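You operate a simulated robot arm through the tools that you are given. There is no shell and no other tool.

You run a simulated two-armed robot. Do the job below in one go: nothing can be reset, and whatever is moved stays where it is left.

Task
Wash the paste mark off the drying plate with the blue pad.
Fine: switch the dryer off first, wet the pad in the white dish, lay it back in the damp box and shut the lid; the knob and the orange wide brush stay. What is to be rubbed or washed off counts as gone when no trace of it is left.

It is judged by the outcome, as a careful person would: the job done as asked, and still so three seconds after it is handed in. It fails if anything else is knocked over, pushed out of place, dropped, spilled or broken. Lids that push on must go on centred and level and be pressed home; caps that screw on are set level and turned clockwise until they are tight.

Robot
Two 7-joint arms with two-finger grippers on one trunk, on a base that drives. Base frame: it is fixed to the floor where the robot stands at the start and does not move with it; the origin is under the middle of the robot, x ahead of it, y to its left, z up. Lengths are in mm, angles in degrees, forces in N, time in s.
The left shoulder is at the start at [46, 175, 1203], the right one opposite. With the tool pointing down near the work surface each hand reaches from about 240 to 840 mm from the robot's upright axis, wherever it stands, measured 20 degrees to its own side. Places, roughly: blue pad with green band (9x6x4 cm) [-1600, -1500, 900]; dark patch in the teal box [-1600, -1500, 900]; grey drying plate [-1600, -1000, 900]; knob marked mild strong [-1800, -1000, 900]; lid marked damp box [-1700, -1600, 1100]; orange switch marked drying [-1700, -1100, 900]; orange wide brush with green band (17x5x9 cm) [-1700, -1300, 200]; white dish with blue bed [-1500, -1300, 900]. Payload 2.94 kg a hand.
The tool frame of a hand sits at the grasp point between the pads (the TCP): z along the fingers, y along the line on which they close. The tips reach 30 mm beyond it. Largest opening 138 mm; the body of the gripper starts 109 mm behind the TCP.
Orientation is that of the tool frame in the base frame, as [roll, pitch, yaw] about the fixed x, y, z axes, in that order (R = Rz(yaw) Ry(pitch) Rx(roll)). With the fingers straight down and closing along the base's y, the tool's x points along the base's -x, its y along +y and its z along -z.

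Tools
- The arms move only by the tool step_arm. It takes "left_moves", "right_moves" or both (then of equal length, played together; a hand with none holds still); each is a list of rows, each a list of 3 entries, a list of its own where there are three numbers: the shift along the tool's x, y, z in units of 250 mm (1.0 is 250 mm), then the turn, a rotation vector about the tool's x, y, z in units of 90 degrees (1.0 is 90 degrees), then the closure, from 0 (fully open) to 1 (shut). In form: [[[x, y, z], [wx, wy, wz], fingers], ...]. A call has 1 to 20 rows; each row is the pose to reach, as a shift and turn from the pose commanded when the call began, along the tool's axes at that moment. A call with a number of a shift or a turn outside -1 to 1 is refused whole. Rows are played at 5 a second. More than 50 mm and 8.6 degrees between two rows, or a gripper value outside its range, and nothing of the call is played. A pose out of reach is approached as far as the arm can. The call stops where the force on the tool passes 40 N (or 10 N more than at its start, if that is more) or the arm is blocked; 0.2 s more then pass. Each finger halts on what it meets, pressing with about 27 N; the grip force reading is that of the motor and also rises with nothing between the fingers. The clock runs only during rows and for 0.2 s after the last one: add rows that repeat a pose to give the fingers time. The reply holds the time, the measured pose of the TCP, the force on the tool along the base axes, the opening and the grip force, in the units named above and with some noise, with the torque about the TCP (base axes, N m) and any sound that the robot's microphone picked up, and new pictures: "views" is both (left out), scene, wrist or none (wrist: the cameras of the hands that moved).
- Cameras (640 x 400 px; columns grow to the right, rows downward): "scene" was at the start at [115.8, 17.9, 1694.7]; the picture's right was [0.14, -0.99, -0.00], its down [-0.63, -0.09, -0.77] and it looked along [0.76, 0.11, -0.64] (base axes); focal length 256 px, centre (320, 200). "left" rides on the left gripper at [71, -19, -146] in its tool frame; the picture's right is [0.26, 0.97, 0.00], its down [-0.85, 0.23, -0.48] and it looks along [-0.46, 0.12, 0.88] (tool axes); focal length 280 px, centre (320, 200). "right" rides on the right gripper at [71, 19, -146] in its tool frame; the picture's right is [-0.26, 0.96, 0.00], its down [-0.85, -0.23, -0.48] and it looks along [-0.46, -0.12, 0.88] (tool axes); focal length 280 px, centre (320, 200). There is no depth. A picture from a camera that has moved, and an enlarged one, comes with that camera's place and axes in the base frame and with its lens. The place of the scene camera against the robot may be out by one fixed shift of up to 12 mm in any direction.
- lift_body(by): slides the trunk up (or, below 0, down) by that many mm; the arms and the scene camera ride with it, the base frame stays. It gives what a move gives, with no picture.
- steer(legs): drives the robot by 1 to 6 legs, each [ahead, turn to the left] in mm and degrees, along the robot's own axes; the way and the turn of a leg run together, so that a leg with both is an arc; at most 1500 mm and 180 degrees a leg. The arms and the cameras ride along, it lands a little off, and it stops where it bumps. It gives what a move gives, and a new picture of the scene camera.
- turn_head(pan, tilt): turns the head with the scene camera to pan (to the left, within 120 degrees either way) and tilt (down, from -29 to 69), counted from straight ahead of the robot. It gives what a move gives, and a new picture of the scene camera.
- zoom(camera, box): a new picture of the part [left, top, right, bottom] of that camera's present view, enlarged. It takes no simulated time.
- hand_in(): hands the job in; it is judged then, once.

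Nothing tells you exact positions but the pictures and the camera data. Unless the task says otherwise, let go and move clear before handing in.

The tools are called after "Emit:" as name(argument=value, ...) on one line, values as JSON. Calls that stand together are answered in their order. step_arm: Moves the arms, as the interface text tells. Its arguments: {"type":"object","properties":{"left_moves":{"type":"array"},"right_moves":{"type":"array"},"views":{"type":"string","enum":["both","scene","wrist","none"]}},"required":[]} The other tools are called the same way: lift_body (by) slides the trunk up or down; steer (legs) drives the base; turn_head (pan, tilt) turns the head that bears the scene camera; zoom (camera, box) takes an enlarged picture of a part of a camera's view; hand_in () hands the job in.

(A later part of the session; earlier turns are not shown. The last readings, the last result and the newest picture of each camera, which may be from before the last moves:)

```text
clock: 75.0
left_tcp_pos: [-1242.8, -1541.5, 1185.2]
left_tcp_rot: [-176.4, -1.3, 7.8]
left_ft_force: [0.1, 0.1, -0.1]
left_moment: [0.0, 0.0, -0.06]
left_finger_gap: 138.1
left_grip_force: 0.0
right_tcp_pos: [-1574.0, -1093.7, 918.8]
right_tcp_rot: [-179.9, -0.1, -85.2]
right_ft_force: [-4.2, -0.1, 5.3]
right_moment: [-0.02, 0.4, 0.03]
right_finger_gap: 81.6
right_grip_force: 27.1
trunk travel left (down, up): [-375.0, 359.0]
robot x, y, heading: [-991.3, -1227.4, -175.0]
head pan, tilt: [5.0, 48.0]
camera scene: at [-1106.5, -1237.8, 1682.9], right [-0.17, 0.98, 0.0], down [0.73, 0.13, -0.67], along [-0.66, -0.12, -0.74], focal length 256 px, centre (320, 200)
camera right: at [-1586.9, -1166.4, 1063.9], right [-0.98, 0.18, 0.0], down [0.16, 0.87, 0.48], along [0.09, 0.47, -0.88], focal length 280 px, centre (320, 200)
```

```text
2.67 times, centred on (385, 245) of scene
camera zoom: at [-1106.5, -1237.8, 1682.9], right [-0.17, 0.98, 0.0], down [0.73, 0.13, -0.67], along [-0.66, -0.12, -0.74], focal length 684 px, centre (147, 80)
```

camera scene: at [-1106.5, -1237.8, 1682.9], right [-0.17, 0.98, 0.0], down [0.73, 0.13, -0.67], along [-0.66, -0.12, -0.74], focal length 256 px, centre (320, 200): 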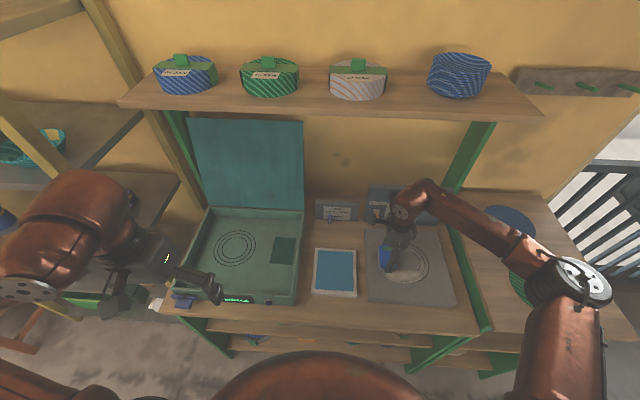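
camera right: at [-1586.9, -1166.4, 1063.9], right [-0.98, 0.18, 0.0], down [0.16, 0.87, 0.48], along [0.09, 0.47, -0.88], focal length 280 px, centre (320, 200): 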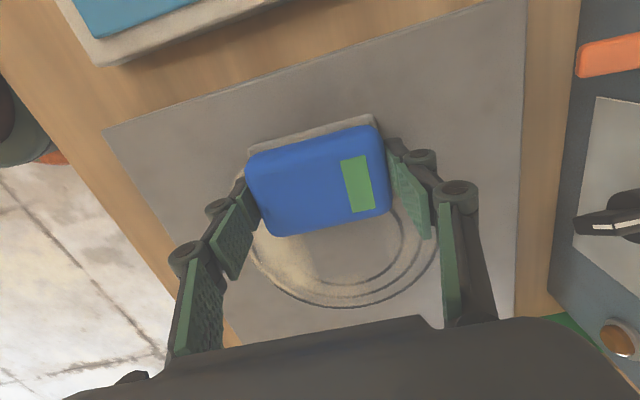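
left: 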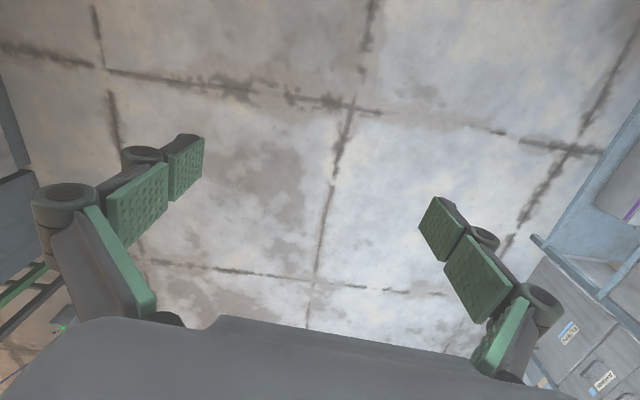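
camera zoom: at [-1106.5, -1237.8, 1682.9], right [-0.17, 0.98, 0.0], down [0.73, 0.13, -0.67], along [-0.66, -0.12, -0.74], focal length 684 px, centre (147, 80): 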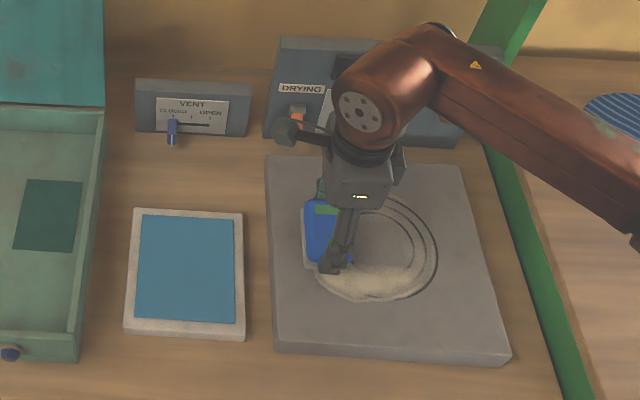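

The wiping works well: middle and far bands are clean. Now the near band.

Emit:
step_arm(right_moves=[[[0, -0.09, 0.004], [0, 0, 0], 0.5], [[0, -0.18, 0.004], [0, 0, 0], 0.5], [[-0.1, -0.2, 0.004], [0, 0, 0], 0.5], [[-0.2, -0.2, 0.004], [0, 0, 0], 0.5], [[-0.3, -0.2, 0.004], [0, 0, 0], 0.5], [[-0.4, -0.2, 0.004], [0, 0, 0], 0.5], [[-0.5, -0.2, 0.004], [0, 0, 0], 0.5], [[-0.53, -0.18, 0.004], [0, 0, 0], 0.5], [[-0.53, -0.1, 0.004], [0, 0, 0], 0.5], [[-0.43, -0.1, 0.004], [0, 0, 0], 0.5], [[-0.33, -0.1, 0.004], [0, 0, 0], 0.5], [[-0.23, -0.1, 0.004], [0, 0, 0], 0.5], [[-0.13, -0.1, 0.004], [0, 0, 0], 0.5], [[-0.03, -0.1, 0.004], [0, 0, 0], 0.5], [[0.0, -0.1, 0.004], [0, 0, 0], 0.5]], views="both")

Emit:
zoom(camera="scene", box=[350, 210, 470, 320])

```text
clock: 78.2
left_tcp_pos: [-1243.9, -1540.8, 1188.3]
left_tcp_rot: [-176.3, -1.3, 7.7]
left_ft_force: [0.5, 0.0, 0.1]
left_moment: [0.03, 0.02, 0.0]
left_finger_gap: 138.1
left_grip_force: 0.1
right_tcp_pos: [-1545.8, -1088.8, 918.3]
right_tcp_rot: [179.8, 0.0, -85.4]
right_ft_force: [0.0, 17.9, 24.6]
right_moment: [0.6, -0.17, 0.1]
right_finger_gap: 82.1
right_grip_force: 26.5
trunk travel left (down, up): [-375.0, 359.0]
robot x, y, heading: [-990.8, -1225.6, -175.0]
head pan, tilt: [5.0, 48.0]
camera scene: at [-1104.5, -1236.0, 1683.3], right [-0.17, 0.98, 0.0], down [0.73, 0.13, -0.67], along [-0.66, -0.12, -0.74], focal length 256 px, centre (320, 200)
camera right: at [-1559.9, -1161.2, 1063.7], right [-0.98, 0.18, 0.0], down [0.16, 0.86, 0.48], along [0.09, 0.47, -0.88], focal length 280 px, centre (320, 200)
```

scene: 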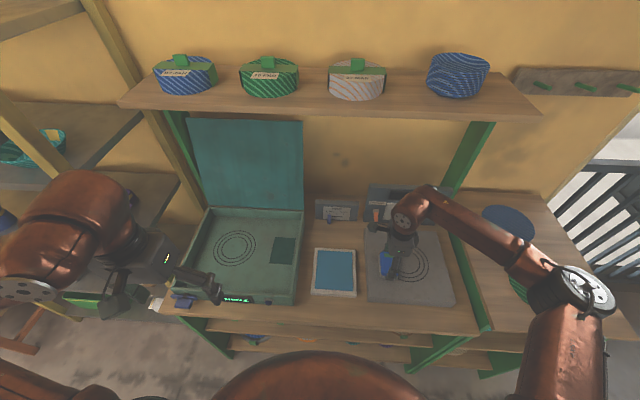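
right: 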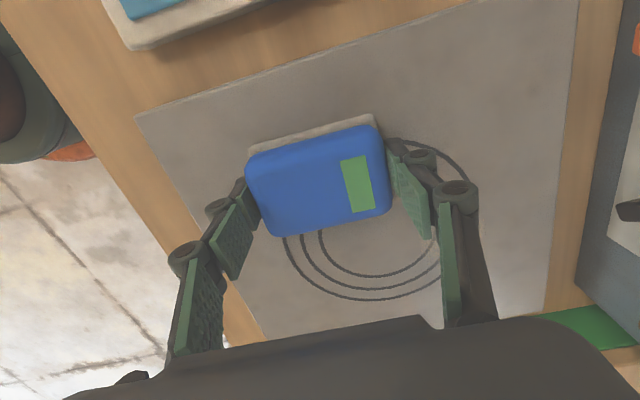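

```text
3.64 times, centred on (410, 265) of scene
camera zoom: at [-1104.5, -1236.0, 1683.3], right [-0.17, 0.98, 0.0], down [0.73, 0.13, -0.67], along [-0.66, -0.12, -0.74], focal length 932 px, centre (-7, -36)
```

zoom: 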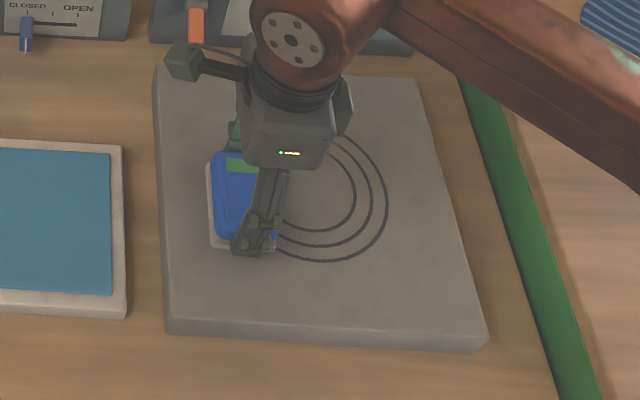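

Nearly everything is gone; only the engraved rings are left. I'll do one more overlapping pass, then lift and inspect.

Emit:
step_arm(right_moves=[[[0, 0.1, -0.003], [0, 0, 0], 0.5], [[0, 0.2, -0.003], [0, 0, 0], 0.5], [[0, 0.3, -0.003], [0, 0, 0], 0.5], [[0, 0.33, -0.003], [0, 0, 0], 0.5], [[-0.1, 0.33, -0.003], [0, 0, 0], 0.5], [[-0.2, 0.33, -0.003], [0, 0, 0], 0.5], [[-0.3, 0.33, -0.003], [0, 0, 0], 0.5], [[-0.4, 0.33, -0.003], [0, 0, 0], 0.5], [[-0.5, 0.33, -0.003], [0, 0, 0], 0.5], [[-0.53, 0.26, -0.003], [0, 0, 0], 0.5], [[-0.53, 0.16, -0.003], [0, 0, 0], 0.5], [[-0.43, 0.16, -0.003], [0, 0, 0], 0.5], [[-0.33, 0.16, -0.003], [0, 0, 0], 0.5], [[-0.23, 0.16, -0.003], [0, 0, 0], 0.5], [[-0.13, 0.16, -0.003], [0, 0, 0], 0.5], [[-0.03, 0.16, -0.003], [0, 0, 0], 0.5], [[0.0, 0.1, -0.003], [0, 0, 0], 0.5], [[0.0, 0, -0.003], [0, 0, 0], 0.5], [[0.0, -0.1, -0.003], [0, 0, 0], 0.5]], views="none")

Emit:
step_arm(right_moves=[[[-0.1, 0, 0], [0, 0, 0], 0.5], [[-0.2, 0, 0], [0, 0, 0], 0.5], [[-0.3, 0, 0], [0, 0, 0], 0.5], [[-0.4, 0, 0], [0, 0, 0], 0.5], [[-0.5, 0, 0], [0, 0, 0], 0.5], [[-0.53, 0.08, 0], [0, 0, 0], 0.5], [[-0.43, 0.1, 0], [0, 0, 0], 0.5], [[-0.33, 0.1, 0], [0, 0, 0], 0.5], [[-0.23, 0.1, 0], [0, 0, 0], 0.5], [[-0.13, 0.1, 0], [0, 0, 0], 0.5], [[-0.03, 0.1, 0], [0, 0, 0], 0.5], [[0.05, 0.1, 0], [0, 0, 0], 0.5], [[0.05, 0.1, -0.05], [0, 0, 0], 0.5], [[0.05, 0.1, -0.15], [0, 0, 0], 0.5], [[0.05, 0.1, -0.3], [0, 0, 0], 0.5], [[0.2, 0.1, -0.3], [0, 0, 0], 0.5], [[0.35, 0.1, -0.3], [0, 0, 0], 0.5], [[0.5, 0.1, -0.3], [0, 0, 0], 0.5], [[0.5, 0.1, -0.3], [0, 0, 0], 0.5]], views="both")

Emit:
zoom(camera="scene", box=[350, 210, 470, 320])

```text
clock: 81.2
left_tcp_pos: [-1243.1, -1542.3, 1185.3]
left_tcp_rot: [-176.2, -1.4, 7.8]
left_ft_force: [-1.0, -0.3, -1.0]
left_moment: [0.03, -0.02, 0.02]
left_finger_gap: 137.9
left_grip_force: 0.0
right_tcp_pos: [-1593.2, -1033.6, 917.2]
right_tcp_rot: [180.0, 0.2, -85.2]
right_ft_force: [6.4, 1.0, 8.8]
right_moment: [-0.15, 0.03, 0.11]
right_finger_gap: 81.9
right_grip_force: 26.8
trunk travel left (down, up): [-375.0, 359.0]
robot x, y, heading: [-991.6, -1223.8, -175.2]
head pan, tilt: [5.0, 48.0]
stopped in row 15 (right hand): the force on the tool passed its limit at 41 N (the readings are from after the stop); the commanded pose is now the measured one
```

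```text
clock: 85.2
left_tcp_pos: [-1243.9, -1541.5, 1186.8]
left_tcp_rot: [-176.3, -1.4, 7.8]
left_ft_force: [0.1, 0.5, 0.3]
left_moment: [-0.07, -0.01, 0.0]
left_finger_gap: 138.0
left_grip_force: 0.0
right_tcp_pos: [-1606.3, -1155.1, 988.9]
right_tcp_rot: [180.0, 0.2, -85.3]
right_ft_force: [-0.4, -0.5, -0.2]
right_moment: [-0.05, 0.0, -0.02]
right_finger_gap: 81.8
right_grip_force: 26.9
trunk travel left (down, up): [-375.0, 359.0]
robot x, y, heading: [-993.5, -1229.7, -175.3]
head pan, tilt: [5.0, 48.0]
camera scene: at [-1106.3, -1236.1, 1683.0], right [-0.17, 0.99, 0.0], down [0.73, 0.13, -0.67], along [-0.66, -0.12, -0.74], focal length 256 px, centre (320, 200)
camera right: at [-1620.5, -1228.3, 1135.4], right [-0.98, 0.18, 0.0], down [0.16, 0.86, 0.48], along [0.09, 0.47, -0.88], focal length 280 px, centre (320, 200)
```

scene: 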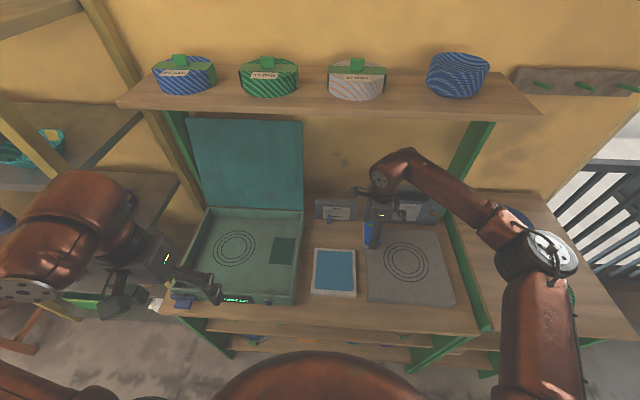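
right: 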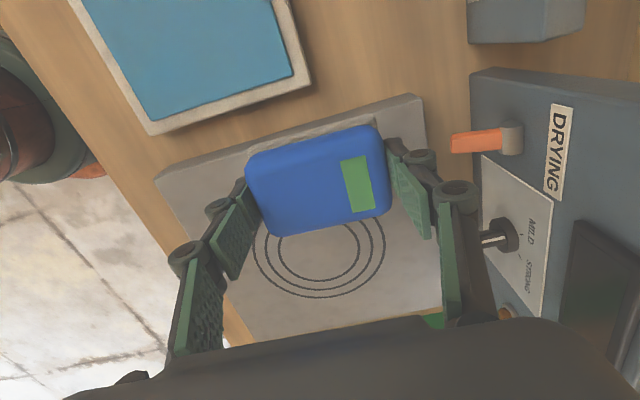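

```text
3.64 times, centred on (410, 265) of scene
camera zoom: at [-1106.3, -1236.1, 1683.0], right [-0.17, 0.99, 0.0], down [0.73, 0.13, -0.67], along [-0.66, -0.12, -0.74], focal length 932 px, centre (-7, -36)
```

zoom: 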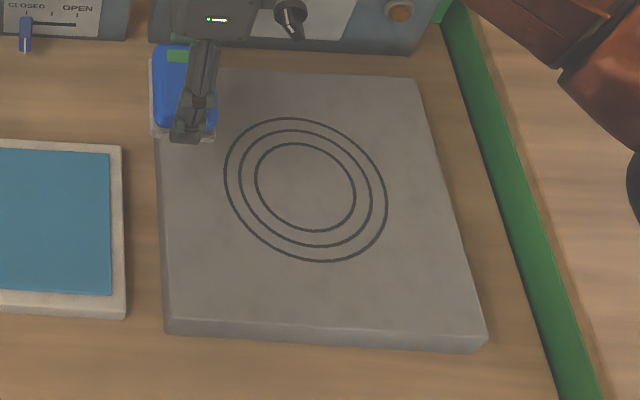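

The plate looks clean apart from the three engraved rings. Zooming in closely for traces, and on the panel to check the knob.

Emit:
zoom(camera="scene", box=[370, 220, 445, 285])

Emit:
zoom(camera="scene", box=[310, 180, 450, 250])

Emit:
zoom(camera="right", box=[140, 80, 540, 330])

```text
6.15 times, centred on (408, 252) of scene
camera zoom: at [-1106.3, -1236.1, 1683.0], right [-0.17, 0.99, 0.0], down [0.73, 0.13, -0.67], along [-0.66, -0.12, -0.74], focal length 1577 px, centre (-218, -123)
```

zoom: 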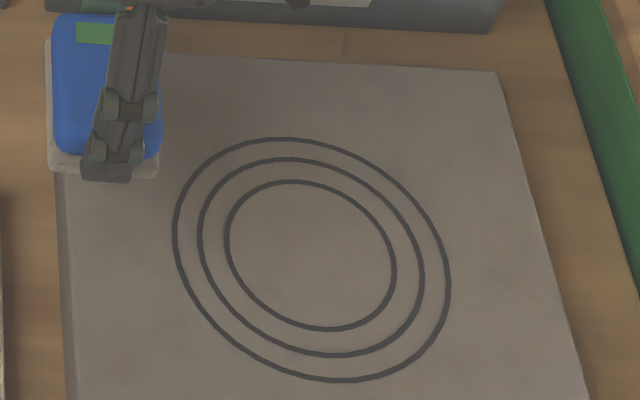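

```text
4.57 times, centred on (380, 215) of scene
camera zoom: at [-1106.3, -1236.1, 1683.0], right [-0.17, 0.99, 0.0], down [0.73, 0.13, -0.67], along [-0.66, -0.12, -0.74], focal length 1172 px, centre (46, 131)
```

zoom: 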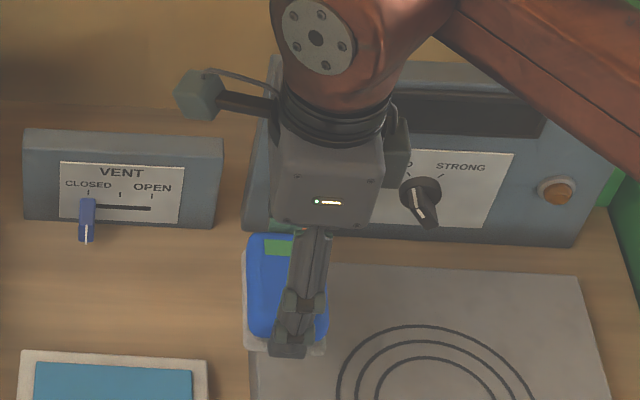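

```text
1.60 times, centred on (340, 205) of right
camera zoom: at [-1620.5, -1228.3, 1135.4], right [-0.98, 0.18, 0.0], down [0.16, 0.86, 0.48], along [0.09, 0.47, -0.88], focal length 449 px, centre (288, 192)
```

zoom: 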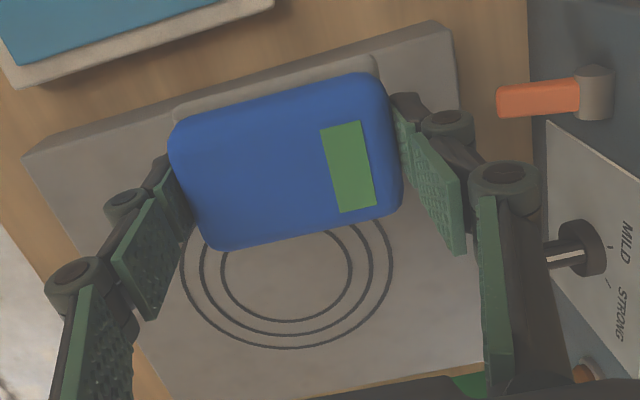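

The plate is clean, the knob untouched and the switch down. Now I carry the pad back to the damp box, keeping above the walls.

Emit:
step_arm(right_moves=[[[0, 0, -0.1], [0, 0, 0], 0.5], [[0.1, -0.01, -0.12], [0, 0, 0], 0.5], [[0.26, -0.02, -0.12], [0, 0, 0], 0.5], [[0.42, -0.03, -0.12], [0, 0, 0], 0.5], [[0.58, -0.04, -0.12], [0, 0, 0], 0.5], [[0.74, -0.05, -0.12], [0, 0, 0], 0.5], [[0.9, -0.06, -0.12], [0, 0, 0], 0.5], [[0.9, -0.06, -0.12], [0, 0, 0], 0.5]], views="none")

```text
clock: 87.0
left_tcp_pos: [-1244.0, -1541.4, 1186.8]
left_tcp_rot: [-176.4, -1.4, 7.8]
left_ft_force: [0.6, 0.3, 0.6]
left_moment: [-0.06, 0.0, -0.01]
left_finger_gap: 137.8
left_grip_force: 0.1
right_tcp_pos: [-1576.0, -1380.2, 1018.1]
right_tcp_rot: [-180.0, 0.1, -85.4]
right_ft_force: [0.3, 0.9, 0.7]
right_moment: [-0.02, -0.04, 0.0]
right_finger_gap: 81.8
right_grip_force: 27.3
trunk travel left (down, up): [-375.0, 359.0]
robot x, y, heading: [-987.5, -1224.1, -175.2]
head pan, tilt: [5.0, 48.0]
```

Emit:
step_arm(right_moves=[[[0.16, -0.017, 0], [0, 0, 0], 0.5], [[0.327, -0.034, 0], [0, 0, 0], 0.5], [[0.327, -0.034, 0], [0, 0, 0], 0.5]], views="both")

Emit:
zoom(camera="scene", box=[345, 200, 475, 310])

```text
clock: 87.8
left_tcp_pos: [-1244.3, -1542.0, 1185.1]
left_tcp_rot: [-176.4, -1.5, 7.8]
left_ft_force: [-0.2, -0.1, 0.8]
left_moment: [-0.04, -0.04, 0.02]
left_finger_gap: 138.1
left_grip_force: 0.0
right_tcp_pos: [-1560.0, -1461.9, 1019.4]
right_tcp_rot: [-180.0, 0.2, -85.4]
right_ft_force: [0.0, -0.3, -1.0]
right_moment: [0.0, -0.04, 0.03]
right_finger_gap: 81.8
right_grip_force: 27.1
trunk travel left (down, up): [-375.0, 359.0]
robot x, y, heading: [-992.4, -1225.3, -175.5]
head pan, tilt: [5.0, 48.0]
camera scene: at [-1107.1, -1236.9, 1682.9], right [-0.17, 0.99, 0.0], down [0.73, 0.13, -0.67], along [-0.66, -0.12, -0.74], focal length 256 px, centre (320, 200)
camera right: at [-1573.4, -1534.6, 1166.1], right [-0.98, 0.18, 0.0], down [0.16, 0.86, 0.48], along [0.09, 0.47, -0.88], focal length 280 px, centre (320, 200)
```

scene: 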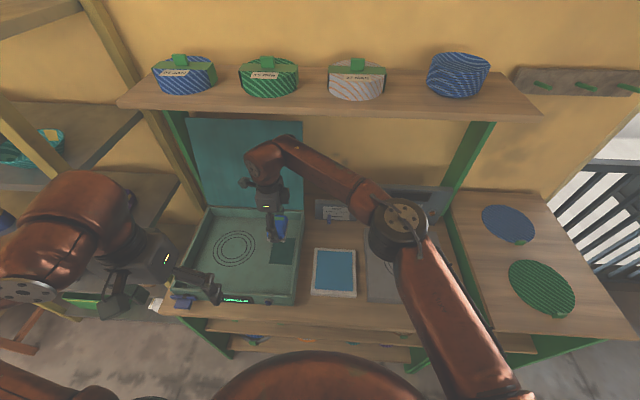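
right: 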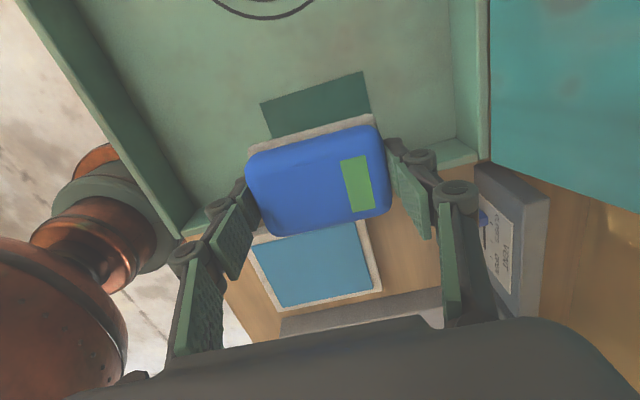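

```text
3.64 times, centred on (410, 255) of scene
camera zoom: at [-1107.1, -1236.9, 1682.9], right [-0.17, 0.99, 0.0], down [0.73, 0.13, -0.67], along [-0.66, -0.12, -0.74], focal length 932 px, centre (-7, 0)
```

zoom: 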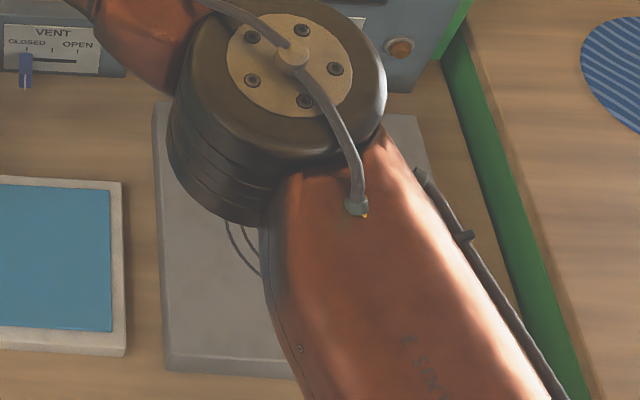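

Over the dark patch. Lowering the pad to just above the box floor.

Emit:
step_arm(right_moves=[[[0, 0, 0.12], [0, 0, 0], 0.5], [[0, 0, 0.26], [0, 0, 0], 0.5], [[0, 0, 0.38], [0, 0, 0], 0.5], [[0, 0, 0.44], [0, 0, 0], 0.5], [[0, 0, 0.456], [0, 0, 0], 0.5], [[0, 0, 0.456], [0, 0, 0], 0.5]], views="wrist")

```text
clock: 89.2
left_tcp_pos: [-1243.8, -1543.3, 1186.6]
left_tcp_rot: [-176.4, -1.4, 7.8]
left_ft_force: [-0.4, 0.6, -0.2]
left_moment: [-0.04, -0.01, 0.01]
left_finger_gap: 137.8
left_grip_force: 0.0
right_tcp_pos: [-1560.3, -1462.7, 905.7]
right_tcp_rot: [-180.0, 0.4, -85.2]
right_ft_force: [-0.1, 0.0, 0.2]
right_moment: [0.02, 0.03, -0.05]
right_finger_gap: 81.6
right_grip_force: 26.7
trunk travel left (down, up): [-375.0, 359.0]
robot x, y, heading: [-988.7, -1223.6, -175.3]
head pan, tilt: [5.0, 48.0]
camera right: at [-1574.2, -1536.9, 1050.9], right [-0.98, 0.18, 0.0], down [0.16, 0.86, 0.48], along [0.09, 0.47, -0.88], focal length 280 px, centre (320, 200)
```

right: 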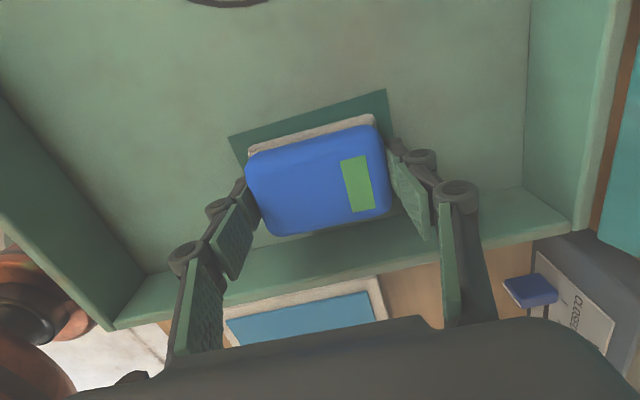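

Emit:
step_arm(right_moves=[[[0, 0, 0.008], [0, 0, 0], 0.5], [[0, 0, 0.016], [0, 0, 0], 0.5], [[0, 0, 0.016], [0, 0, 0], 0.5]], views="none")

```text
clock: 90.0
left_tcp_pos: [-1243.6, -1542.5, 1186.5]
left_tcp_rot: [-176.4, -1.3, 7.8]
left_ft_force: [-0.1, 0.8, 0.5]
left_moment: [0.01, 0.01, -0.01]
left_finger_gap: 138.3
left_grip_force: 0.0
right_tcp_pos: [-1559.9, -1462.6, 901.5]
right_tcp_rot: [180.0, 0.4, -85.3]
right_ft_force: [0.1, -0.8, 0.1]
right_moment: [0.02, 0.0, 0.0]
right_finger_gap: 81.7
right_grip_force: 27.0
trunk travel left (down, up): [-375.0, 359.0]
robot x, y, heading: [-994.3, -1229.1, -175.0]
head pan, tilt: [5.0, 48.0]
```

Emit:
step_arm(right_moves=[[[0, 0, 0.006], [0, 0, 0], 0.5], [[0, 0, 0.012], [0, 0, 0], 0.5], [[0, 0, 0.012], [0, 0, 0], 0.5]], views="none")

```text
clock: 90.8
left_tcp_pos: [-1244.3, -1542.8, 1186.2]
left_tcp_rot: [-176.3, -1.4, 7.8]
left_ft_force: [0.0, 0.4, -0.4]
left_moment: [-0.01, 0.0, -0.01]
left_finger_gap: 138.2
left_grip_force: 0.1
right_tcp_pos: [-1559.9, -1464.0, 899.1]
right_tcp_rot: [180.0, 0.2, -85.2]
right_ft_force: [-0.3, -0.1, -0.4]
right_moment: [0.0, 0.01, 0.0]
right_finger_gap: 81.9
right_grip_force: 27.1
trunk travel left (down, up): [-375.0, 359.0]
robot x, y, heading: [-986.4, -1227.9, -175.3]
head pan, tilt: [5.0, 48.0]
```

Emit:
step_arm(right_moves=[[[0, 0, 0.006], [0, 0, 0], 0.5], [[0, 0, 0.012], [0, 0, 0], 0.5], [[0, 0, 0.012], [0, 0, 0], 0.5]], views="none")

```text
clock: 91.7
left_tcp_pos: [-1242.7, -1542.0, 1186.1]
left_tcp_rot: [-176.4, -1.4, 7.8]
left_ft_force: [0.0, -0.3, 0.0]
left_moment: [0.02, 0.01, 0.04]
left_finger_gap: 138.1
left_grip_force: 0.1
right_tcp_pos: [-1560.0, -1462.1, 898.2]
right_tcp_rot: [179.8, 0.1, -85.4]
right_ft_force: [-4.4, -0.8, 20.7]
right_moment: [0.04, -0.34, -0.02]
right_finger_gap: 82.0
right_grip_force: 26.9
trunk travel left (down, up): [-375.0, 359.0]
robot x, y, heading: [-994.2, -1226.6, -174.9]
head pan, tilt: [5.0, 48.0]
```

Contact with the floor. Easing, then opening the fingers and lifting off.

Emit:
step_arm(right_moves=[[[0, 0, -0.008], [0, 0, 0], 0.5], [[0, 0, -0.008], [0, 0, 0], 0.3], [[0, 0, -0.008], [0, 0, 0], 0.1], [[0, 0, -0.008], [0, 0, 0], 0.1], [[0, 0, -0.008], [0, 0, 0], 0.1], [[0, 0, -0.008], [0, 0, 0], 0.1]], views="wrist")

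```text
clock: 93.0
left_tcp_pos: [-1242.8, -1543.8, 1185.7]
left_tcp_rot: [-176.3, -1.4, 7.8]
left_ft_force: [-0.1, 0.4, 0.7]
left_moment: [-0.03, 0.01, 0.01]
left_finger_gap: 137.9
left_grip_force: 0.0
right_tcp_pos: [-1559.5, -1463.1, 898.7]
right_tcp_rot: [180.0, 0.2, -85.3]
right_ft_force: [1.0, 0.1, 0.7]
right_moment: [0.03, -0.01, 0.01]
right_finger_gap: 124.2
right_grip_force: 0.0
trunk travel left (down, up): [-375.0, 359.0]
robot x, y, heading: [-986.1, -1228.9, -175.1]
head pan, tilt: [5.0, 48.0]
camera right: at [-1573.3, -1536.5, 1044.4], right [-0.98, 0.18, 0.0], down [0.16, 0.86, 0.48], along [0.09, 0.47, -0.88], focal length 280 px, centre (320, 200)
```

right: 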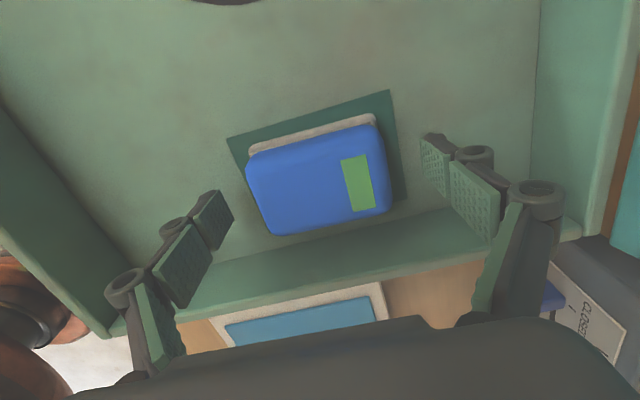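

Pad released flat on the patch. Lifting the right hand straight up, then moving it away to the right.

Emit:
step_arm(right_moves=[[[0, 0, -0.1], [0, 0, 0], 0.1], [[0, 0, -0.28], [0, 0, 0], 0.1], [[0, 0, -0.46], [0, 0, 0], 0.1], [[0, 0, -0.64], [0, 0, 0], 0.1], [[-0.12, -0.12, -0.7], [0, 0, 0], 0.1], [[-0.25, -0.25, -0.7], [0, 0, 0], 0.1], [[-0.38, -0.38, -0.7], [0, 0, 0], 0.1], [[-0.51, -0.45, -0.7], [0, 0, 0], 0.1], [[-0.68, -0.5, -0.7], [0, 0, 0], 0.1], [[-0.85, -0.55, -0.7], [0, 0, 0], 0.1], [[-0.98, -0.6, -0.7], [0, 0, 0], 0.1], [[-0.98, -0.6, -0.7], [0, 0, 0], 0.1]], views="both")

Emit:
zoom(camera="scene", box=[170, 105, 370, 315])

```text
clock: 95.7
left_tcp_pos: [-1244.3, -1542.8, 1186.1]
left_tcp_rot: [-176.4, -1.4, 7.8]
left_ft_force: [-0.4, -0.5, -0.8]
left_moment: [-0.01, 0.0, -0.01]
left_finger_gap: 138.1
left_grip_force: 0.1
right_tcp_pos: [-1433.0, -1205.1, 1073.0]
right_tcp_rot: [-180.0, 0.3, -85.3]
right_ft_force: [0.0, -0.4, 0.8]
right_moment: [0.03, 0.03, 0.03]
right_finger_gap: 124.4
right_grip_force: 0.0
trunk travel left (down, up): [-375.0, 359.0]
robot x, y, heading: [-994.2, -1224.1, -175.1]
head pan, tilt: [5.0, 48.0]
camera scene: at [-1106.9, -1238.8, 1682.9], right [-0.17, 0.98, 0.0], down [0.73, 0.13, -0.67], along [-0.66, -0.11, -0.74], focal length 256 px, centre (320, 200)
camera right: at [-1445.8, -1277.4, 1218.3], right [-0.98, 0.18, 0.0], down [0.16, 0.86, 0.48], along [0.09, 0.47, -0.88], focal length 280 px, centre (320, 200)
```

scene: 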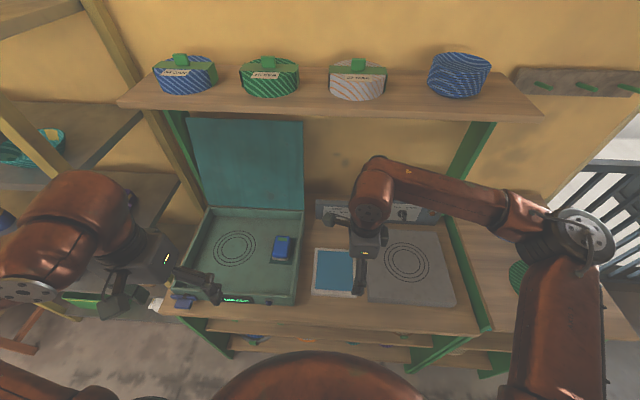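
right: 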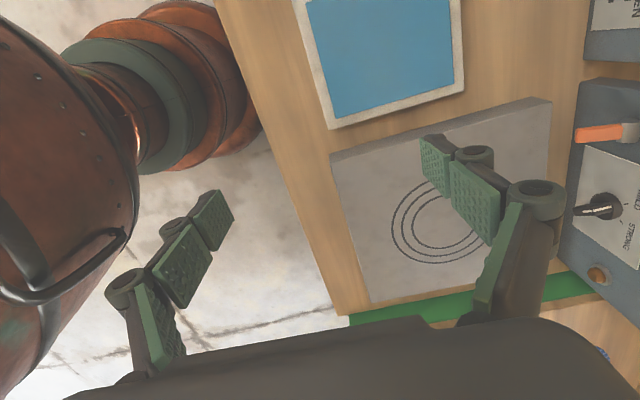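

```text
1.90 times, centred on (270, 210) of scene
camera zoom: at [-1106.9, -1238.8, 1682.9], right [-0.17, 0.98, 0.0], down [0.73, 0.13, -0.67], along [-0.66, -0.11, -0.74], focal length 488 px, centre (415, 181)
```

zoom: 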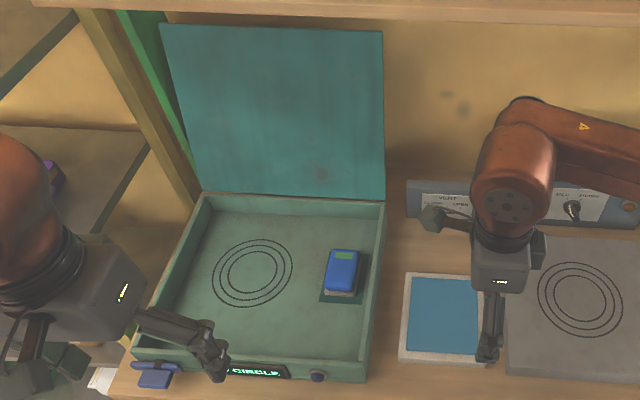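

The pad is back on its patch in the box. Next the lid: I need its exact geometry, so I'll zoom on the lid's edges.

Emit:
zoom(camera="scene", box=[260, 100, 340, 220])

Emit:
zoom(camera="scene", box=[150, 95, 250, 225])

Emit:
turn_head(pan=15, tilt=25)

```text
3.33 times, centred on (300, 160) of scene
camera zoom: at [-1106.9, -1238.8, 1682.9], right [-0.17, 0.98, 0.0], down [0.73, 0.13, -0.67], along [-0.66, -0.11, -0.74], focal length 854 px, centre (387, 333)
```

zoom: 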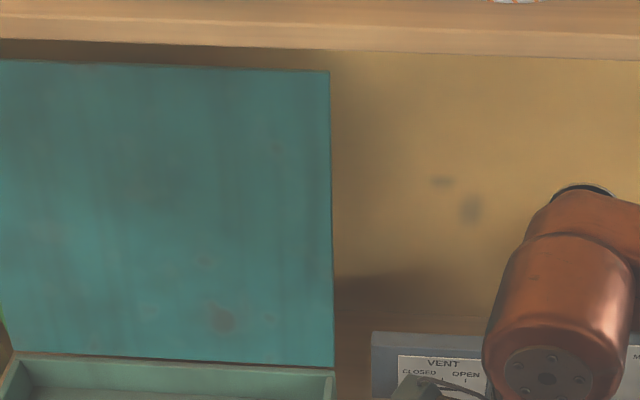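

```text
3.08 times, centred on (200, 160) of scene
camera zoom: at [-1106.9, -1238.8, 1682.9], right [-0.17, 0.98, 0.0], down [0.73, 0.13, -0.67], along [-0.66, -0.11, -0.74], focal length 789 px, centre (689, 323)
```

zoom: 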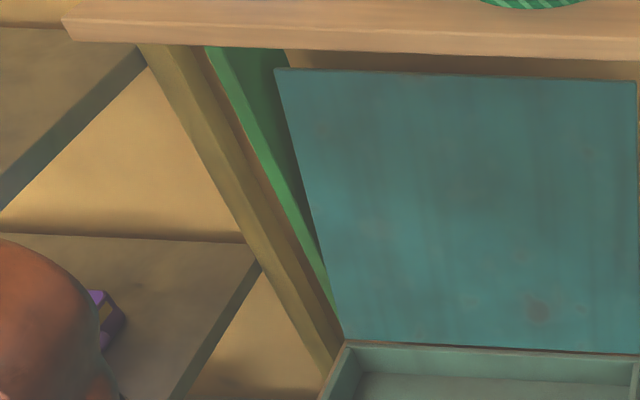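

```text
clock: 96.5
left_tcp_pos: [-1243.9, -1543.7, 1185.3]
left_tcp_rot: [-176.4, -1.4, 7.8]
left_ft_force: [-0.3, -0.2, 0.1]
left_moment: [-0.01, -0.03, -0.02]
left_finger_gap: 137.9
left_grip_force: 0.1
right_tcp_pos: [-1433.0, -1203.5, 1072.4]
right_tcp_rot: [-179.9, 0.3, -85.3]
right_ft_force: [0.1, -0.2, 0.1]
right_moment: [0.02, -0.02, 0.0]
right_finger_gap: 124.0
right_grip_force: 0.1
trunk travel left (down, up): [-375.0, 359.0]
robot x, y, heading: [-991.6, -1227.3, -175.0]
head pan, tilt: [15.0, 25.0]
camera scene: at [-1115.6, -1255.8, 1717.6], right [-0.34, 0.94, 0.0], down [0.4, 0.14, -0.91], along [-0.85, -0.31, -0.42], focal length 256 px, centre (320, 200)
```

scene: 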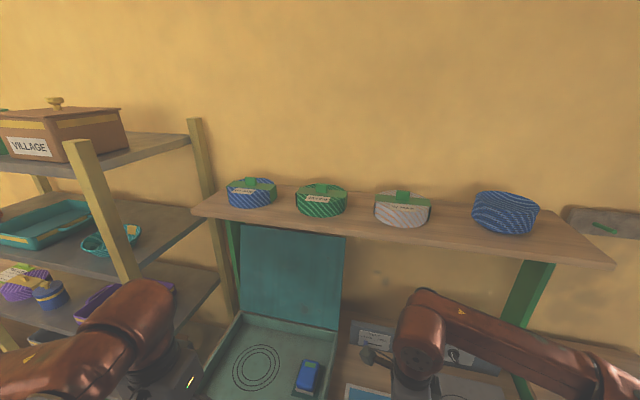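

The lid leans back under the shelf, so I plan to hook it from behind at its right edge with the right hand, pull it forward and lower it. First I turn the right hand back towards yaw ≈50°.

Emit:
step_arm(right_moves=[[[0, 0, -0.03], [0, 0, -0.094], 0.3], [[0, 0, -0.06], [0, 0, -0.188], 0.5], [[0, 0, -0.1], [0, 0, -0.282], 0.7], [[0, 0, -0.15], [0, 0, -0.376], 0.9], [[0, 0, -0.2], [0, 0, -0.47], 1], [[0, 0, -0.2], [0, 0, -0.564], 1], [[0, 0, -0.2], [0, 0, -0.658], 1], [[0, 0, -0.2], [0, 0, -0.752], 1], [[0, 0, -0.2], [0, 0, -0.846], 1], [[0, 0, -0.2], [0, 0, -0.94], 1], [[0, 0, -0.2], [0, 0, -1.0], 1], [[0, 0, -0.2], [0, 0, -1.0], 1]], views="none")

Emit:
turn_head(pan=10, tilt=40)

```text
clock: 99.1
left_tcp_pos: [-1244.1, -1542.2, 1186.3]
left_tcp_rot: [-176.5, -1.4, 7.7]
left_ft_force: [0.9, -0.1, -0.4]
left_moment: [0.02, 0.02, 0.03]
left_finger_gap: 138.2
left_grip_force: 0.1
right_tcp_pos: [-1430.1, -1206.9, 1122.9]
right_tcp_rot: [-179.7, 0.0, 4.7]
right_ft_force: [1.3, -0.6, -0.3]
right_moment: [-0.03, -0.02, 0.01]
right_finger_gap: 0.0
right_grip_force: 27.1
trunk travel left (down, up): [-375.0, 359.0]
robot x, y, heading: [-991.0, -1230.8, -175.3]
head pan, tilt: [15.0, 25.0]
```

```text
clock: 99.9
left_tcp_pos: [-1245.0, -1544.2, 1186.9]
left_tcp_rot: [-176.3, -1.4, 7.9]
left_ft_force: [0.1, 0.2, 0.6]
left_moment: [-0.03, 0.01, -0.02]
left_finger_gap: 138.2
left_grip_force: 0.0
right_tcp_pos: [-1430.1, -1208.0, 1123.0]
right_tcp_rot: [-179.7, -0.1, 4.6]
right_ft_force: [0.4, 0.6, 0.8]
right_moment: [-0.01, -0.02, 0.01]
right_finger_gap: 0.1
right_grip_force: 27.0
trunk travel left (down, up): [-375.0, 359.0]
robot x, y, heading: [-991.8, -1225.3, -175.1]
head pan, tilt: [10.0, 40.0]
camera scene: at [-1111.1, -1246.2, 1694.5], right [-0.26, 0.97, 0.0], down [0.62, 0.17, -0.77], along [-0.74, -0.2, -0.64], focal length 256 px, centre (320, 200)
```

scene: 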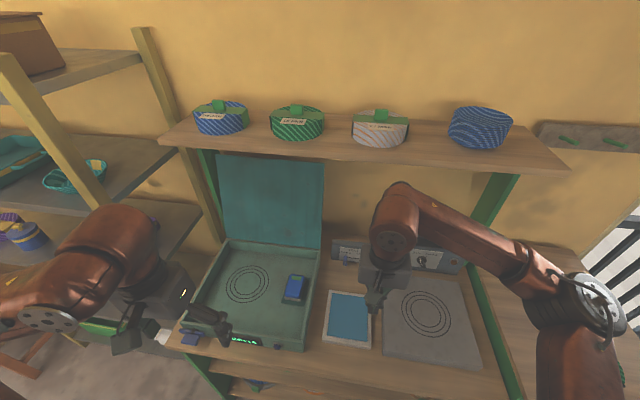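

Emit:
step_arm(right_moves=[[[-0.04, -0.02, 0], [0, 0, -0.085], 1], [[-0.08, -0.04, 0], [0, 0, -0.17], 1], [[-0.12, -0.06, 0], [0, 0, -0.255], 1], [[-0.16, -0.08, 0], [0, 0, -0.34], 1], [[-0.2, -0.1, 0], [0, 0, -0.425], 1], [[-0.24, -0.12, 0], [0, 0, -0.5], 1], [[-0.24, -0.12, 0], [0, 0, -0.5], 1]], views="none")

```text
clock: 101.5
left_tcp_pos: [-1243.4, -1542.7, 1186.0]
left_tcp_rot: [-176.5, -1.4, 7.8]
left_ft_force: [0.1, -0.6, 0.8]
left_moment: [0.0, 0.0, -0.01]
left_finger_gap: 138.3
left_grip_force: 0.0
right_tcp_pos: [-1494.6, -1182.3, 1123.8]
right_tcp_rot: [-179.8, -0.1, 49.7]
right_ft_force: [0.0, -0.8, 0.7]
right_moment: [0.01, 0.02, -0.02]
right_finger_gap: 0.1
right_grip_force: 26.7
trunk travel left (down, up): [-375.0, 359.0]
robot x, y, heading: [-992.1, -1228.4, -175.1]
head pan, tilt: [10.0, 40.0]
```

Emit:
step_arm(right_moves=[[[0, 0, 0], [0, -0.09, 0], 1], [[0, 0, 0], [0, -0.18, 0], 1], [[0, 0, 0], [0, -0.27, 0], 1], [[0, 0, 0], [0, -0.36, 0], 1], [[0, 0, 0], [0, -0.45, 0], 1], [[0, 0, 0], [0, -0.54, 0], 1], [[0, 0, 0], [0, -0.63, 0], 1], [[0, 0, 0], [0, -0.63, 0], 1]], views="both")

```text
clock: 103.3
left_tcp_pos: [-1244.4, -1543.1, 1187.3]
left_tcp_rot: [-176.5, -1.3, 7.7]
left_ft_force: [-0.2, -1.1, 0.2]
left_moment: [0.03, 0.0, 0.01]
left_finger_gap: 137.8
left_grip_force: 0.0
right_tcp_pos: [-1492.2, -1183.7, 1123.9]
right_tcp_rot: [-179.6, 56.6, 50.0]
right_ft_force: [0.2, -0.7, 1.4]
right_moment: [-0.01, 0.01, 0.0]
right_finger_gap: 0.2
right_grip_force: 27.2
trunk travel left (down, up): [-375.0, 359.0]
robot x, y, heading: [-986.4, -1228.4, -175.2]
head pan, tilt: [10.0, 40.0]
camera scene: at [-1111.4, -1246.7, 1694.4], right [-0.26, 0.97, 0.0], down [0.62, 0.17, -0.77], along [-0.74, -0.2, -0.64], focal length 256 px, centre (320, 200)
camera right: at [-1374.2, -1073.7, 1144.9], right [0.64, -0.74, 0.22], down [-0.22, 0.09, 0.97], along [-0.73, -0.67, -0.1], focal length 280 px, centre (320, 200)
```

scene: 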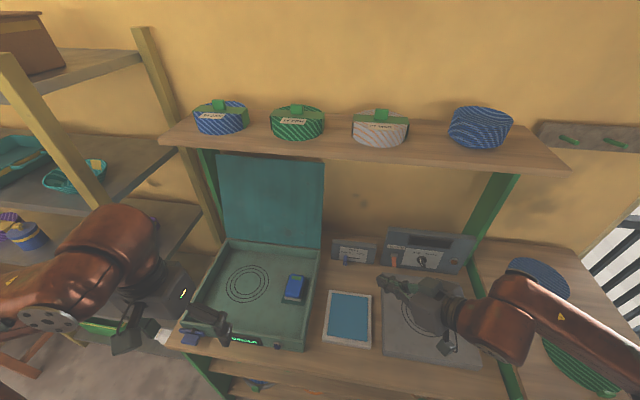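
right: 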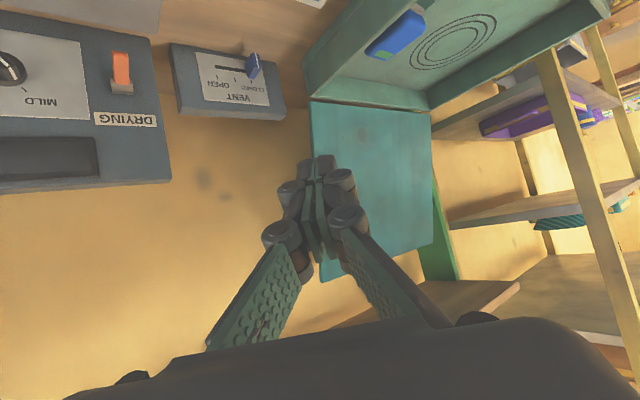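

The lid's right edge runs from about (-1700,-1404,930) at the hinge to (-1800,-1424,1241) at the top, leaning back ~17°. I'll turn the right hand more to the left (yaw ~75°, still pitched) with fingers opened ~80 mm, to straddle that edge.

Emit:
step_arm(right_moves=[[[0, 0, 0], [-0.077, 0, -0.051], 0.8], [[0, 0, 0], [-0.155, 0, -0.102], 0.6], [[0, 0, 0], [-0.232, 0, -0.153], 0.42], [[0, 0, 0], [-0.232, 0, -0.153], 0.42], [[0, 0, 0], [-0.232, 0, -0.153], 0.42]], views="both")

```text
clock: 104.5
left_tcp_pos: [-1244.4, -1541.1, 1186.9]
left_tcp_rot: [-176.3, -1.4, 7.8]
left_ft_force: [0.0, -0.6, -0.4]
left_moment: [-0.03, -0.01, 0.0]
left_finger_gap: 137.9
left_grip_force: 0.1
right_tcp_pos: [-1492.9, -1183.5, 1122.7]
right_tcp_rot: [-179.7, 56.5, 60.8]
right_ft_force: [-0.1, 0.0, -0.4]
right_moment: [0.01, 0.03, -0.01]
right_finger_gap: 79.8
right_grip_force: 0.0
right hand out of reach, approached as far as the arm can: row 2, 3, 4, 5
trunk travel left (down, up): [-375.0, 359.0]
robot x, y, heading: [-991.7, -1224.2, -175.0]
head pan, tilt: [10.0, 40.0]
camera scene: at [-1111.3, -1245.5, 1694.4], right [-0.26, 0.97, 0.0], down [0.62, 0.17, -0.77], along [-0.74, -0.2, -0.64], focal length 256 px, centre (320, 200)
camera right: at [-1397.3, -1052.6, 1144.6], right [0.77, -0.6, 0.22], down [-0.23, 0.05, 0.97], along [-0.59, -0.8, -0.1], focal length 280 px, centre (320, 200)
```

scene: 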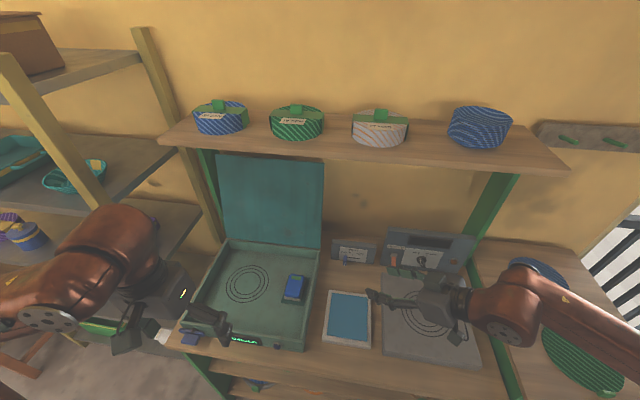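
right: 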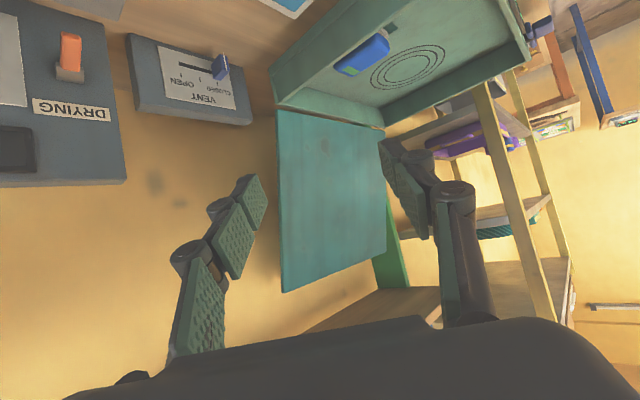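

Yaw 61° is the limit here, which still works for straddling the lid's right edge. Moving to a pre-hook pose about 100 mm before the edge.

Emit:
step_arm(right_moves=[[[-0.091, -0.069, 0.131], [0, 0, 0], 0.42], [[-0.182, -0.137, 0.263], [0, 0, 0], 0.42], [[-0.273, -0.206, 0.394], [0, 0, 0], 0.42], [[-0.365, -0.275, 0.525], [0, 0, 0], 0.42], [[-0.456, -0.343, 0.657], [0, 0, 0], 0.42], [[-0.547, -0.412, 0.788], [0, 0, 0], 0.42], [[-0.547, -0.412, 0.788], [0, 0, 0], 0.42]], views="both")

```text
clock: 106.1
left_tcp_pos: [-1240.9, -1553.5, 1185.2]
left_tcp_rot: [-175.8, -1.5, 7.9]
left_ft_force: [1.0, -0.7, -0.6]
left_moment: [0.13, 0.05, 0.0]
left_finger_gap: 137.9
left_grip_force: 0.1
right_tcp_pos: [-1649.8, -1384.3, 1128.6]
right_tcp_rot: [177.8, 61.1, 55.3]
right_ft_force: [-0.1, -0.7, -0.6]
right_moment: [0.0, 0.02, 0.04]
right_finger_gap: 80.1
right_grip_force: 0.0
right hand out of reach, approached as far as the arm can: row 3, 4, 5, 6, 7
trunk travel left (down, up): [-375.0, 359.0]
robot x, y, heading: [-990.8, -1223.9, -175.1]
head pan, tilt: [10.0, 40.0]
camera scene: at [-1108.3, -1261.0, 1694.9], right [-0.26, 0.97, 0.01], down [0.62, 0.17, -0.77], along [-0.74, -0.19, -0.64], focal length 256 px, centre (320, 200)
camera right: at [-1545.6, -1258.2, 1137.2], right [0.74, -0.63, 0.25], down [-0.2, 0.14, 0.97], along [-0.64, -0.77, -0.03], focal length 280 px, centre (320, 200)
```

scene: 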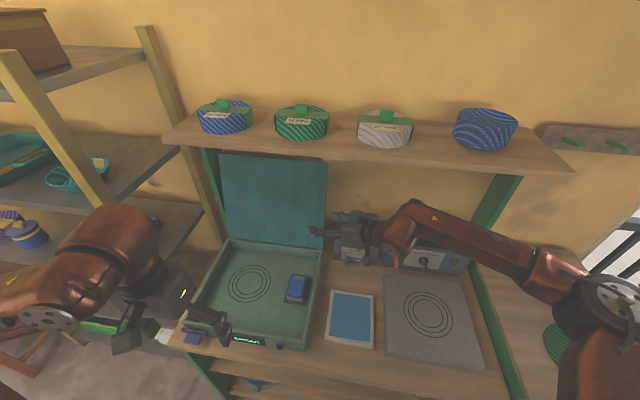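
right: 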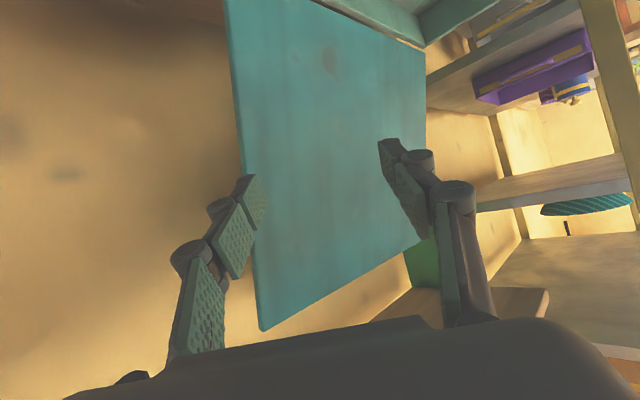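

The arm hit a reach limit and the trunk readings shifted slightly; I'll wait a moment with no motion and re-check the state.

Emit:
step_arm(right_moves=[[[0, 0, 0], [0, 0, 0], 0.42], [[0, 0, 0], [0, 0, 0], 0.42], [[0, 0, 0], [0, 0, 0], 0.42], [[0, 0, 0], [0, 0, 0], 0.42]], views="scene")

```text
clock: 107.1
left_tcp_pos: [-1243.6, -1544.8, 1185.8]
left_tcp_rot: [-176.4, -1.4, 7.8]
left_ft_force: [0.2, -0.9, 1.0]
left_moment: [0.04, 0.0, -0.03]
left_finger_gap: 138.2
left_grip_force: 0.0
right_tcp_pos: [-1650.9, -1374.5, 1127.6]
right_tcp_rot: [176.9, 61.3, 54.4]
right_ft_force: [-0.9, -0.1, -0.3]
right_moment: [0.04, 0.02, -0.04]
right_finger_gap: 79.9
right_grip_force: 0.0
trunk travel left (down, up): [-375.0, 359.0]
robot x, y, heading: [-989.2, -1227.2, -175.2]
head pan, tilt: [10.0, 40.0]
camera scene: at [-1110.9, -1248.1, 1694.4], right [-0.26, 0.97, 0.0], down [0.62, 0.17, -0.77], along [-0.74, -0.2, -0.64], focal length 256 px, centre (320, 200)
```

scene: 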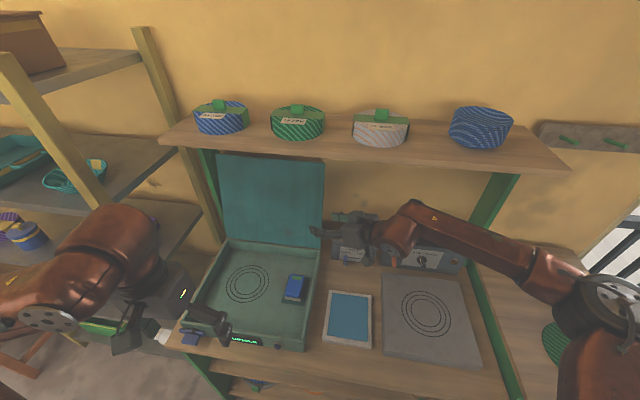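

The body has settled; nothing was touched. That wrist direction is limited, so I'll back out, return to vertical, and use the other wrist branch (yaw -85°, then tilt the fingers to the left), which reached well before.

Emit:
step_arm(right_moves=[[[0, 0, -0.15], [0, 0, 0], 0.42], [[0, 0, -0.3], [0, 0.085, 0], 0.42], [[0, 0, -0.45], [0, 0.17, 0], 0.42], [[0, 0, -0.6], [0, 0.255, 0], 0.42], [[0, 0, -0.6], [0, 0.34, 0], 0.42], [[0, 0, -0.6], [0, 0.425, 0], 0.42], [[0, 0, -0.6], [0, 0.51, 0], 0.42], [[0, 0, -0.6], [0, 0.595, 0], 0.42], [[0, 0, -0.6], [0, 0.68, 0], 0.42], [[0, 0, -0.6], [0, 0.68, 0], 0.42]], views="none")

```text
clock: 109.3
left_tcp_pos: [-1239.5, -1551.5, 1184.2]
left_tcp_rot: [-176.4, -1.5, 7.7]
left_ft_force: [0.2, -1.8, -1.0]
left_moment: [0.07, 0.04, 0.02]
left_finger_gap: 137.9
left_grip_force: 0.1
right_tcp_pos: [-1520.9, -1247.6, 1187.6]
right_tcp_rot: [-179.6, -4.9, 60.5]
right_ft_force: [0.7, -0.3, 0.1]
right_moment: [0.06, 0.02, 0.0]
right_finger_gap: 80.4
right_grip_force: 0.1
right hand out of reach, approached as far as the arm can: row 1, 2, 3, 4, 5, 6, 7, 8, 9, 10
trunk travel left (down, up): [-375.0, 359.0]
robot x, y, heading: [-992.3, -1226.9, -174.7]
head pan, tilt: [10.0, 40.0]
```

Emit:
step_arm(right_moves=[[[0.02, 0, 0.02], [0, -0.02, 0.05], 0.42], [[0.04, 0, 0.04], [0, -0.05, 0.13], 0.42], [[0.06, 0, 0.06], [0, -0.05, 0.22], 0.42], [[0.08, 0, 0.08], [0, -0.05, 0.31], 0.42], [[0.1, 0, 0.1], [0, -0.05, 0.4], 0.42], [[0.1, 0, 0.1], [0, -0.05, 0.49], 0.42], [[0.1, 0, 0.1], [0, -0.05, 0.58], 0.42], [[0.1, 0, 0.1], [0, -0.05, 0.61], 0.42]], views="none")

```text
clock: 111.1
left_tcp_pos: [-1244.1, -1541.8, 1186.7]
left_tcp_rot: [-176.5, -1.4, 7.8]
left_ft_force: [-0.4, -0.2, 0.1]
left_moment: [-0.08, 0.04, 0.0]
left_finger_gap: 138.1
left_grip_force: 0.0
right_tcp_pos: [-1509.5, -1212.7, 1163.0]
right_tcp_rot: [-178.1, 1.3, 5.7]
right_ft_force: [0.4, 0.8, 0.6]
right_moment: [-0.09, -0.01, -0.01]
right_finger_gap: 80.1
right_grip_force: 0.0
trunk travel left (down, up): [-375.0, 359.0]
robot x, y, heading: [-992.0, -1230.5, -175.2]
head pan, tilt: [10.0, 40.0]
```

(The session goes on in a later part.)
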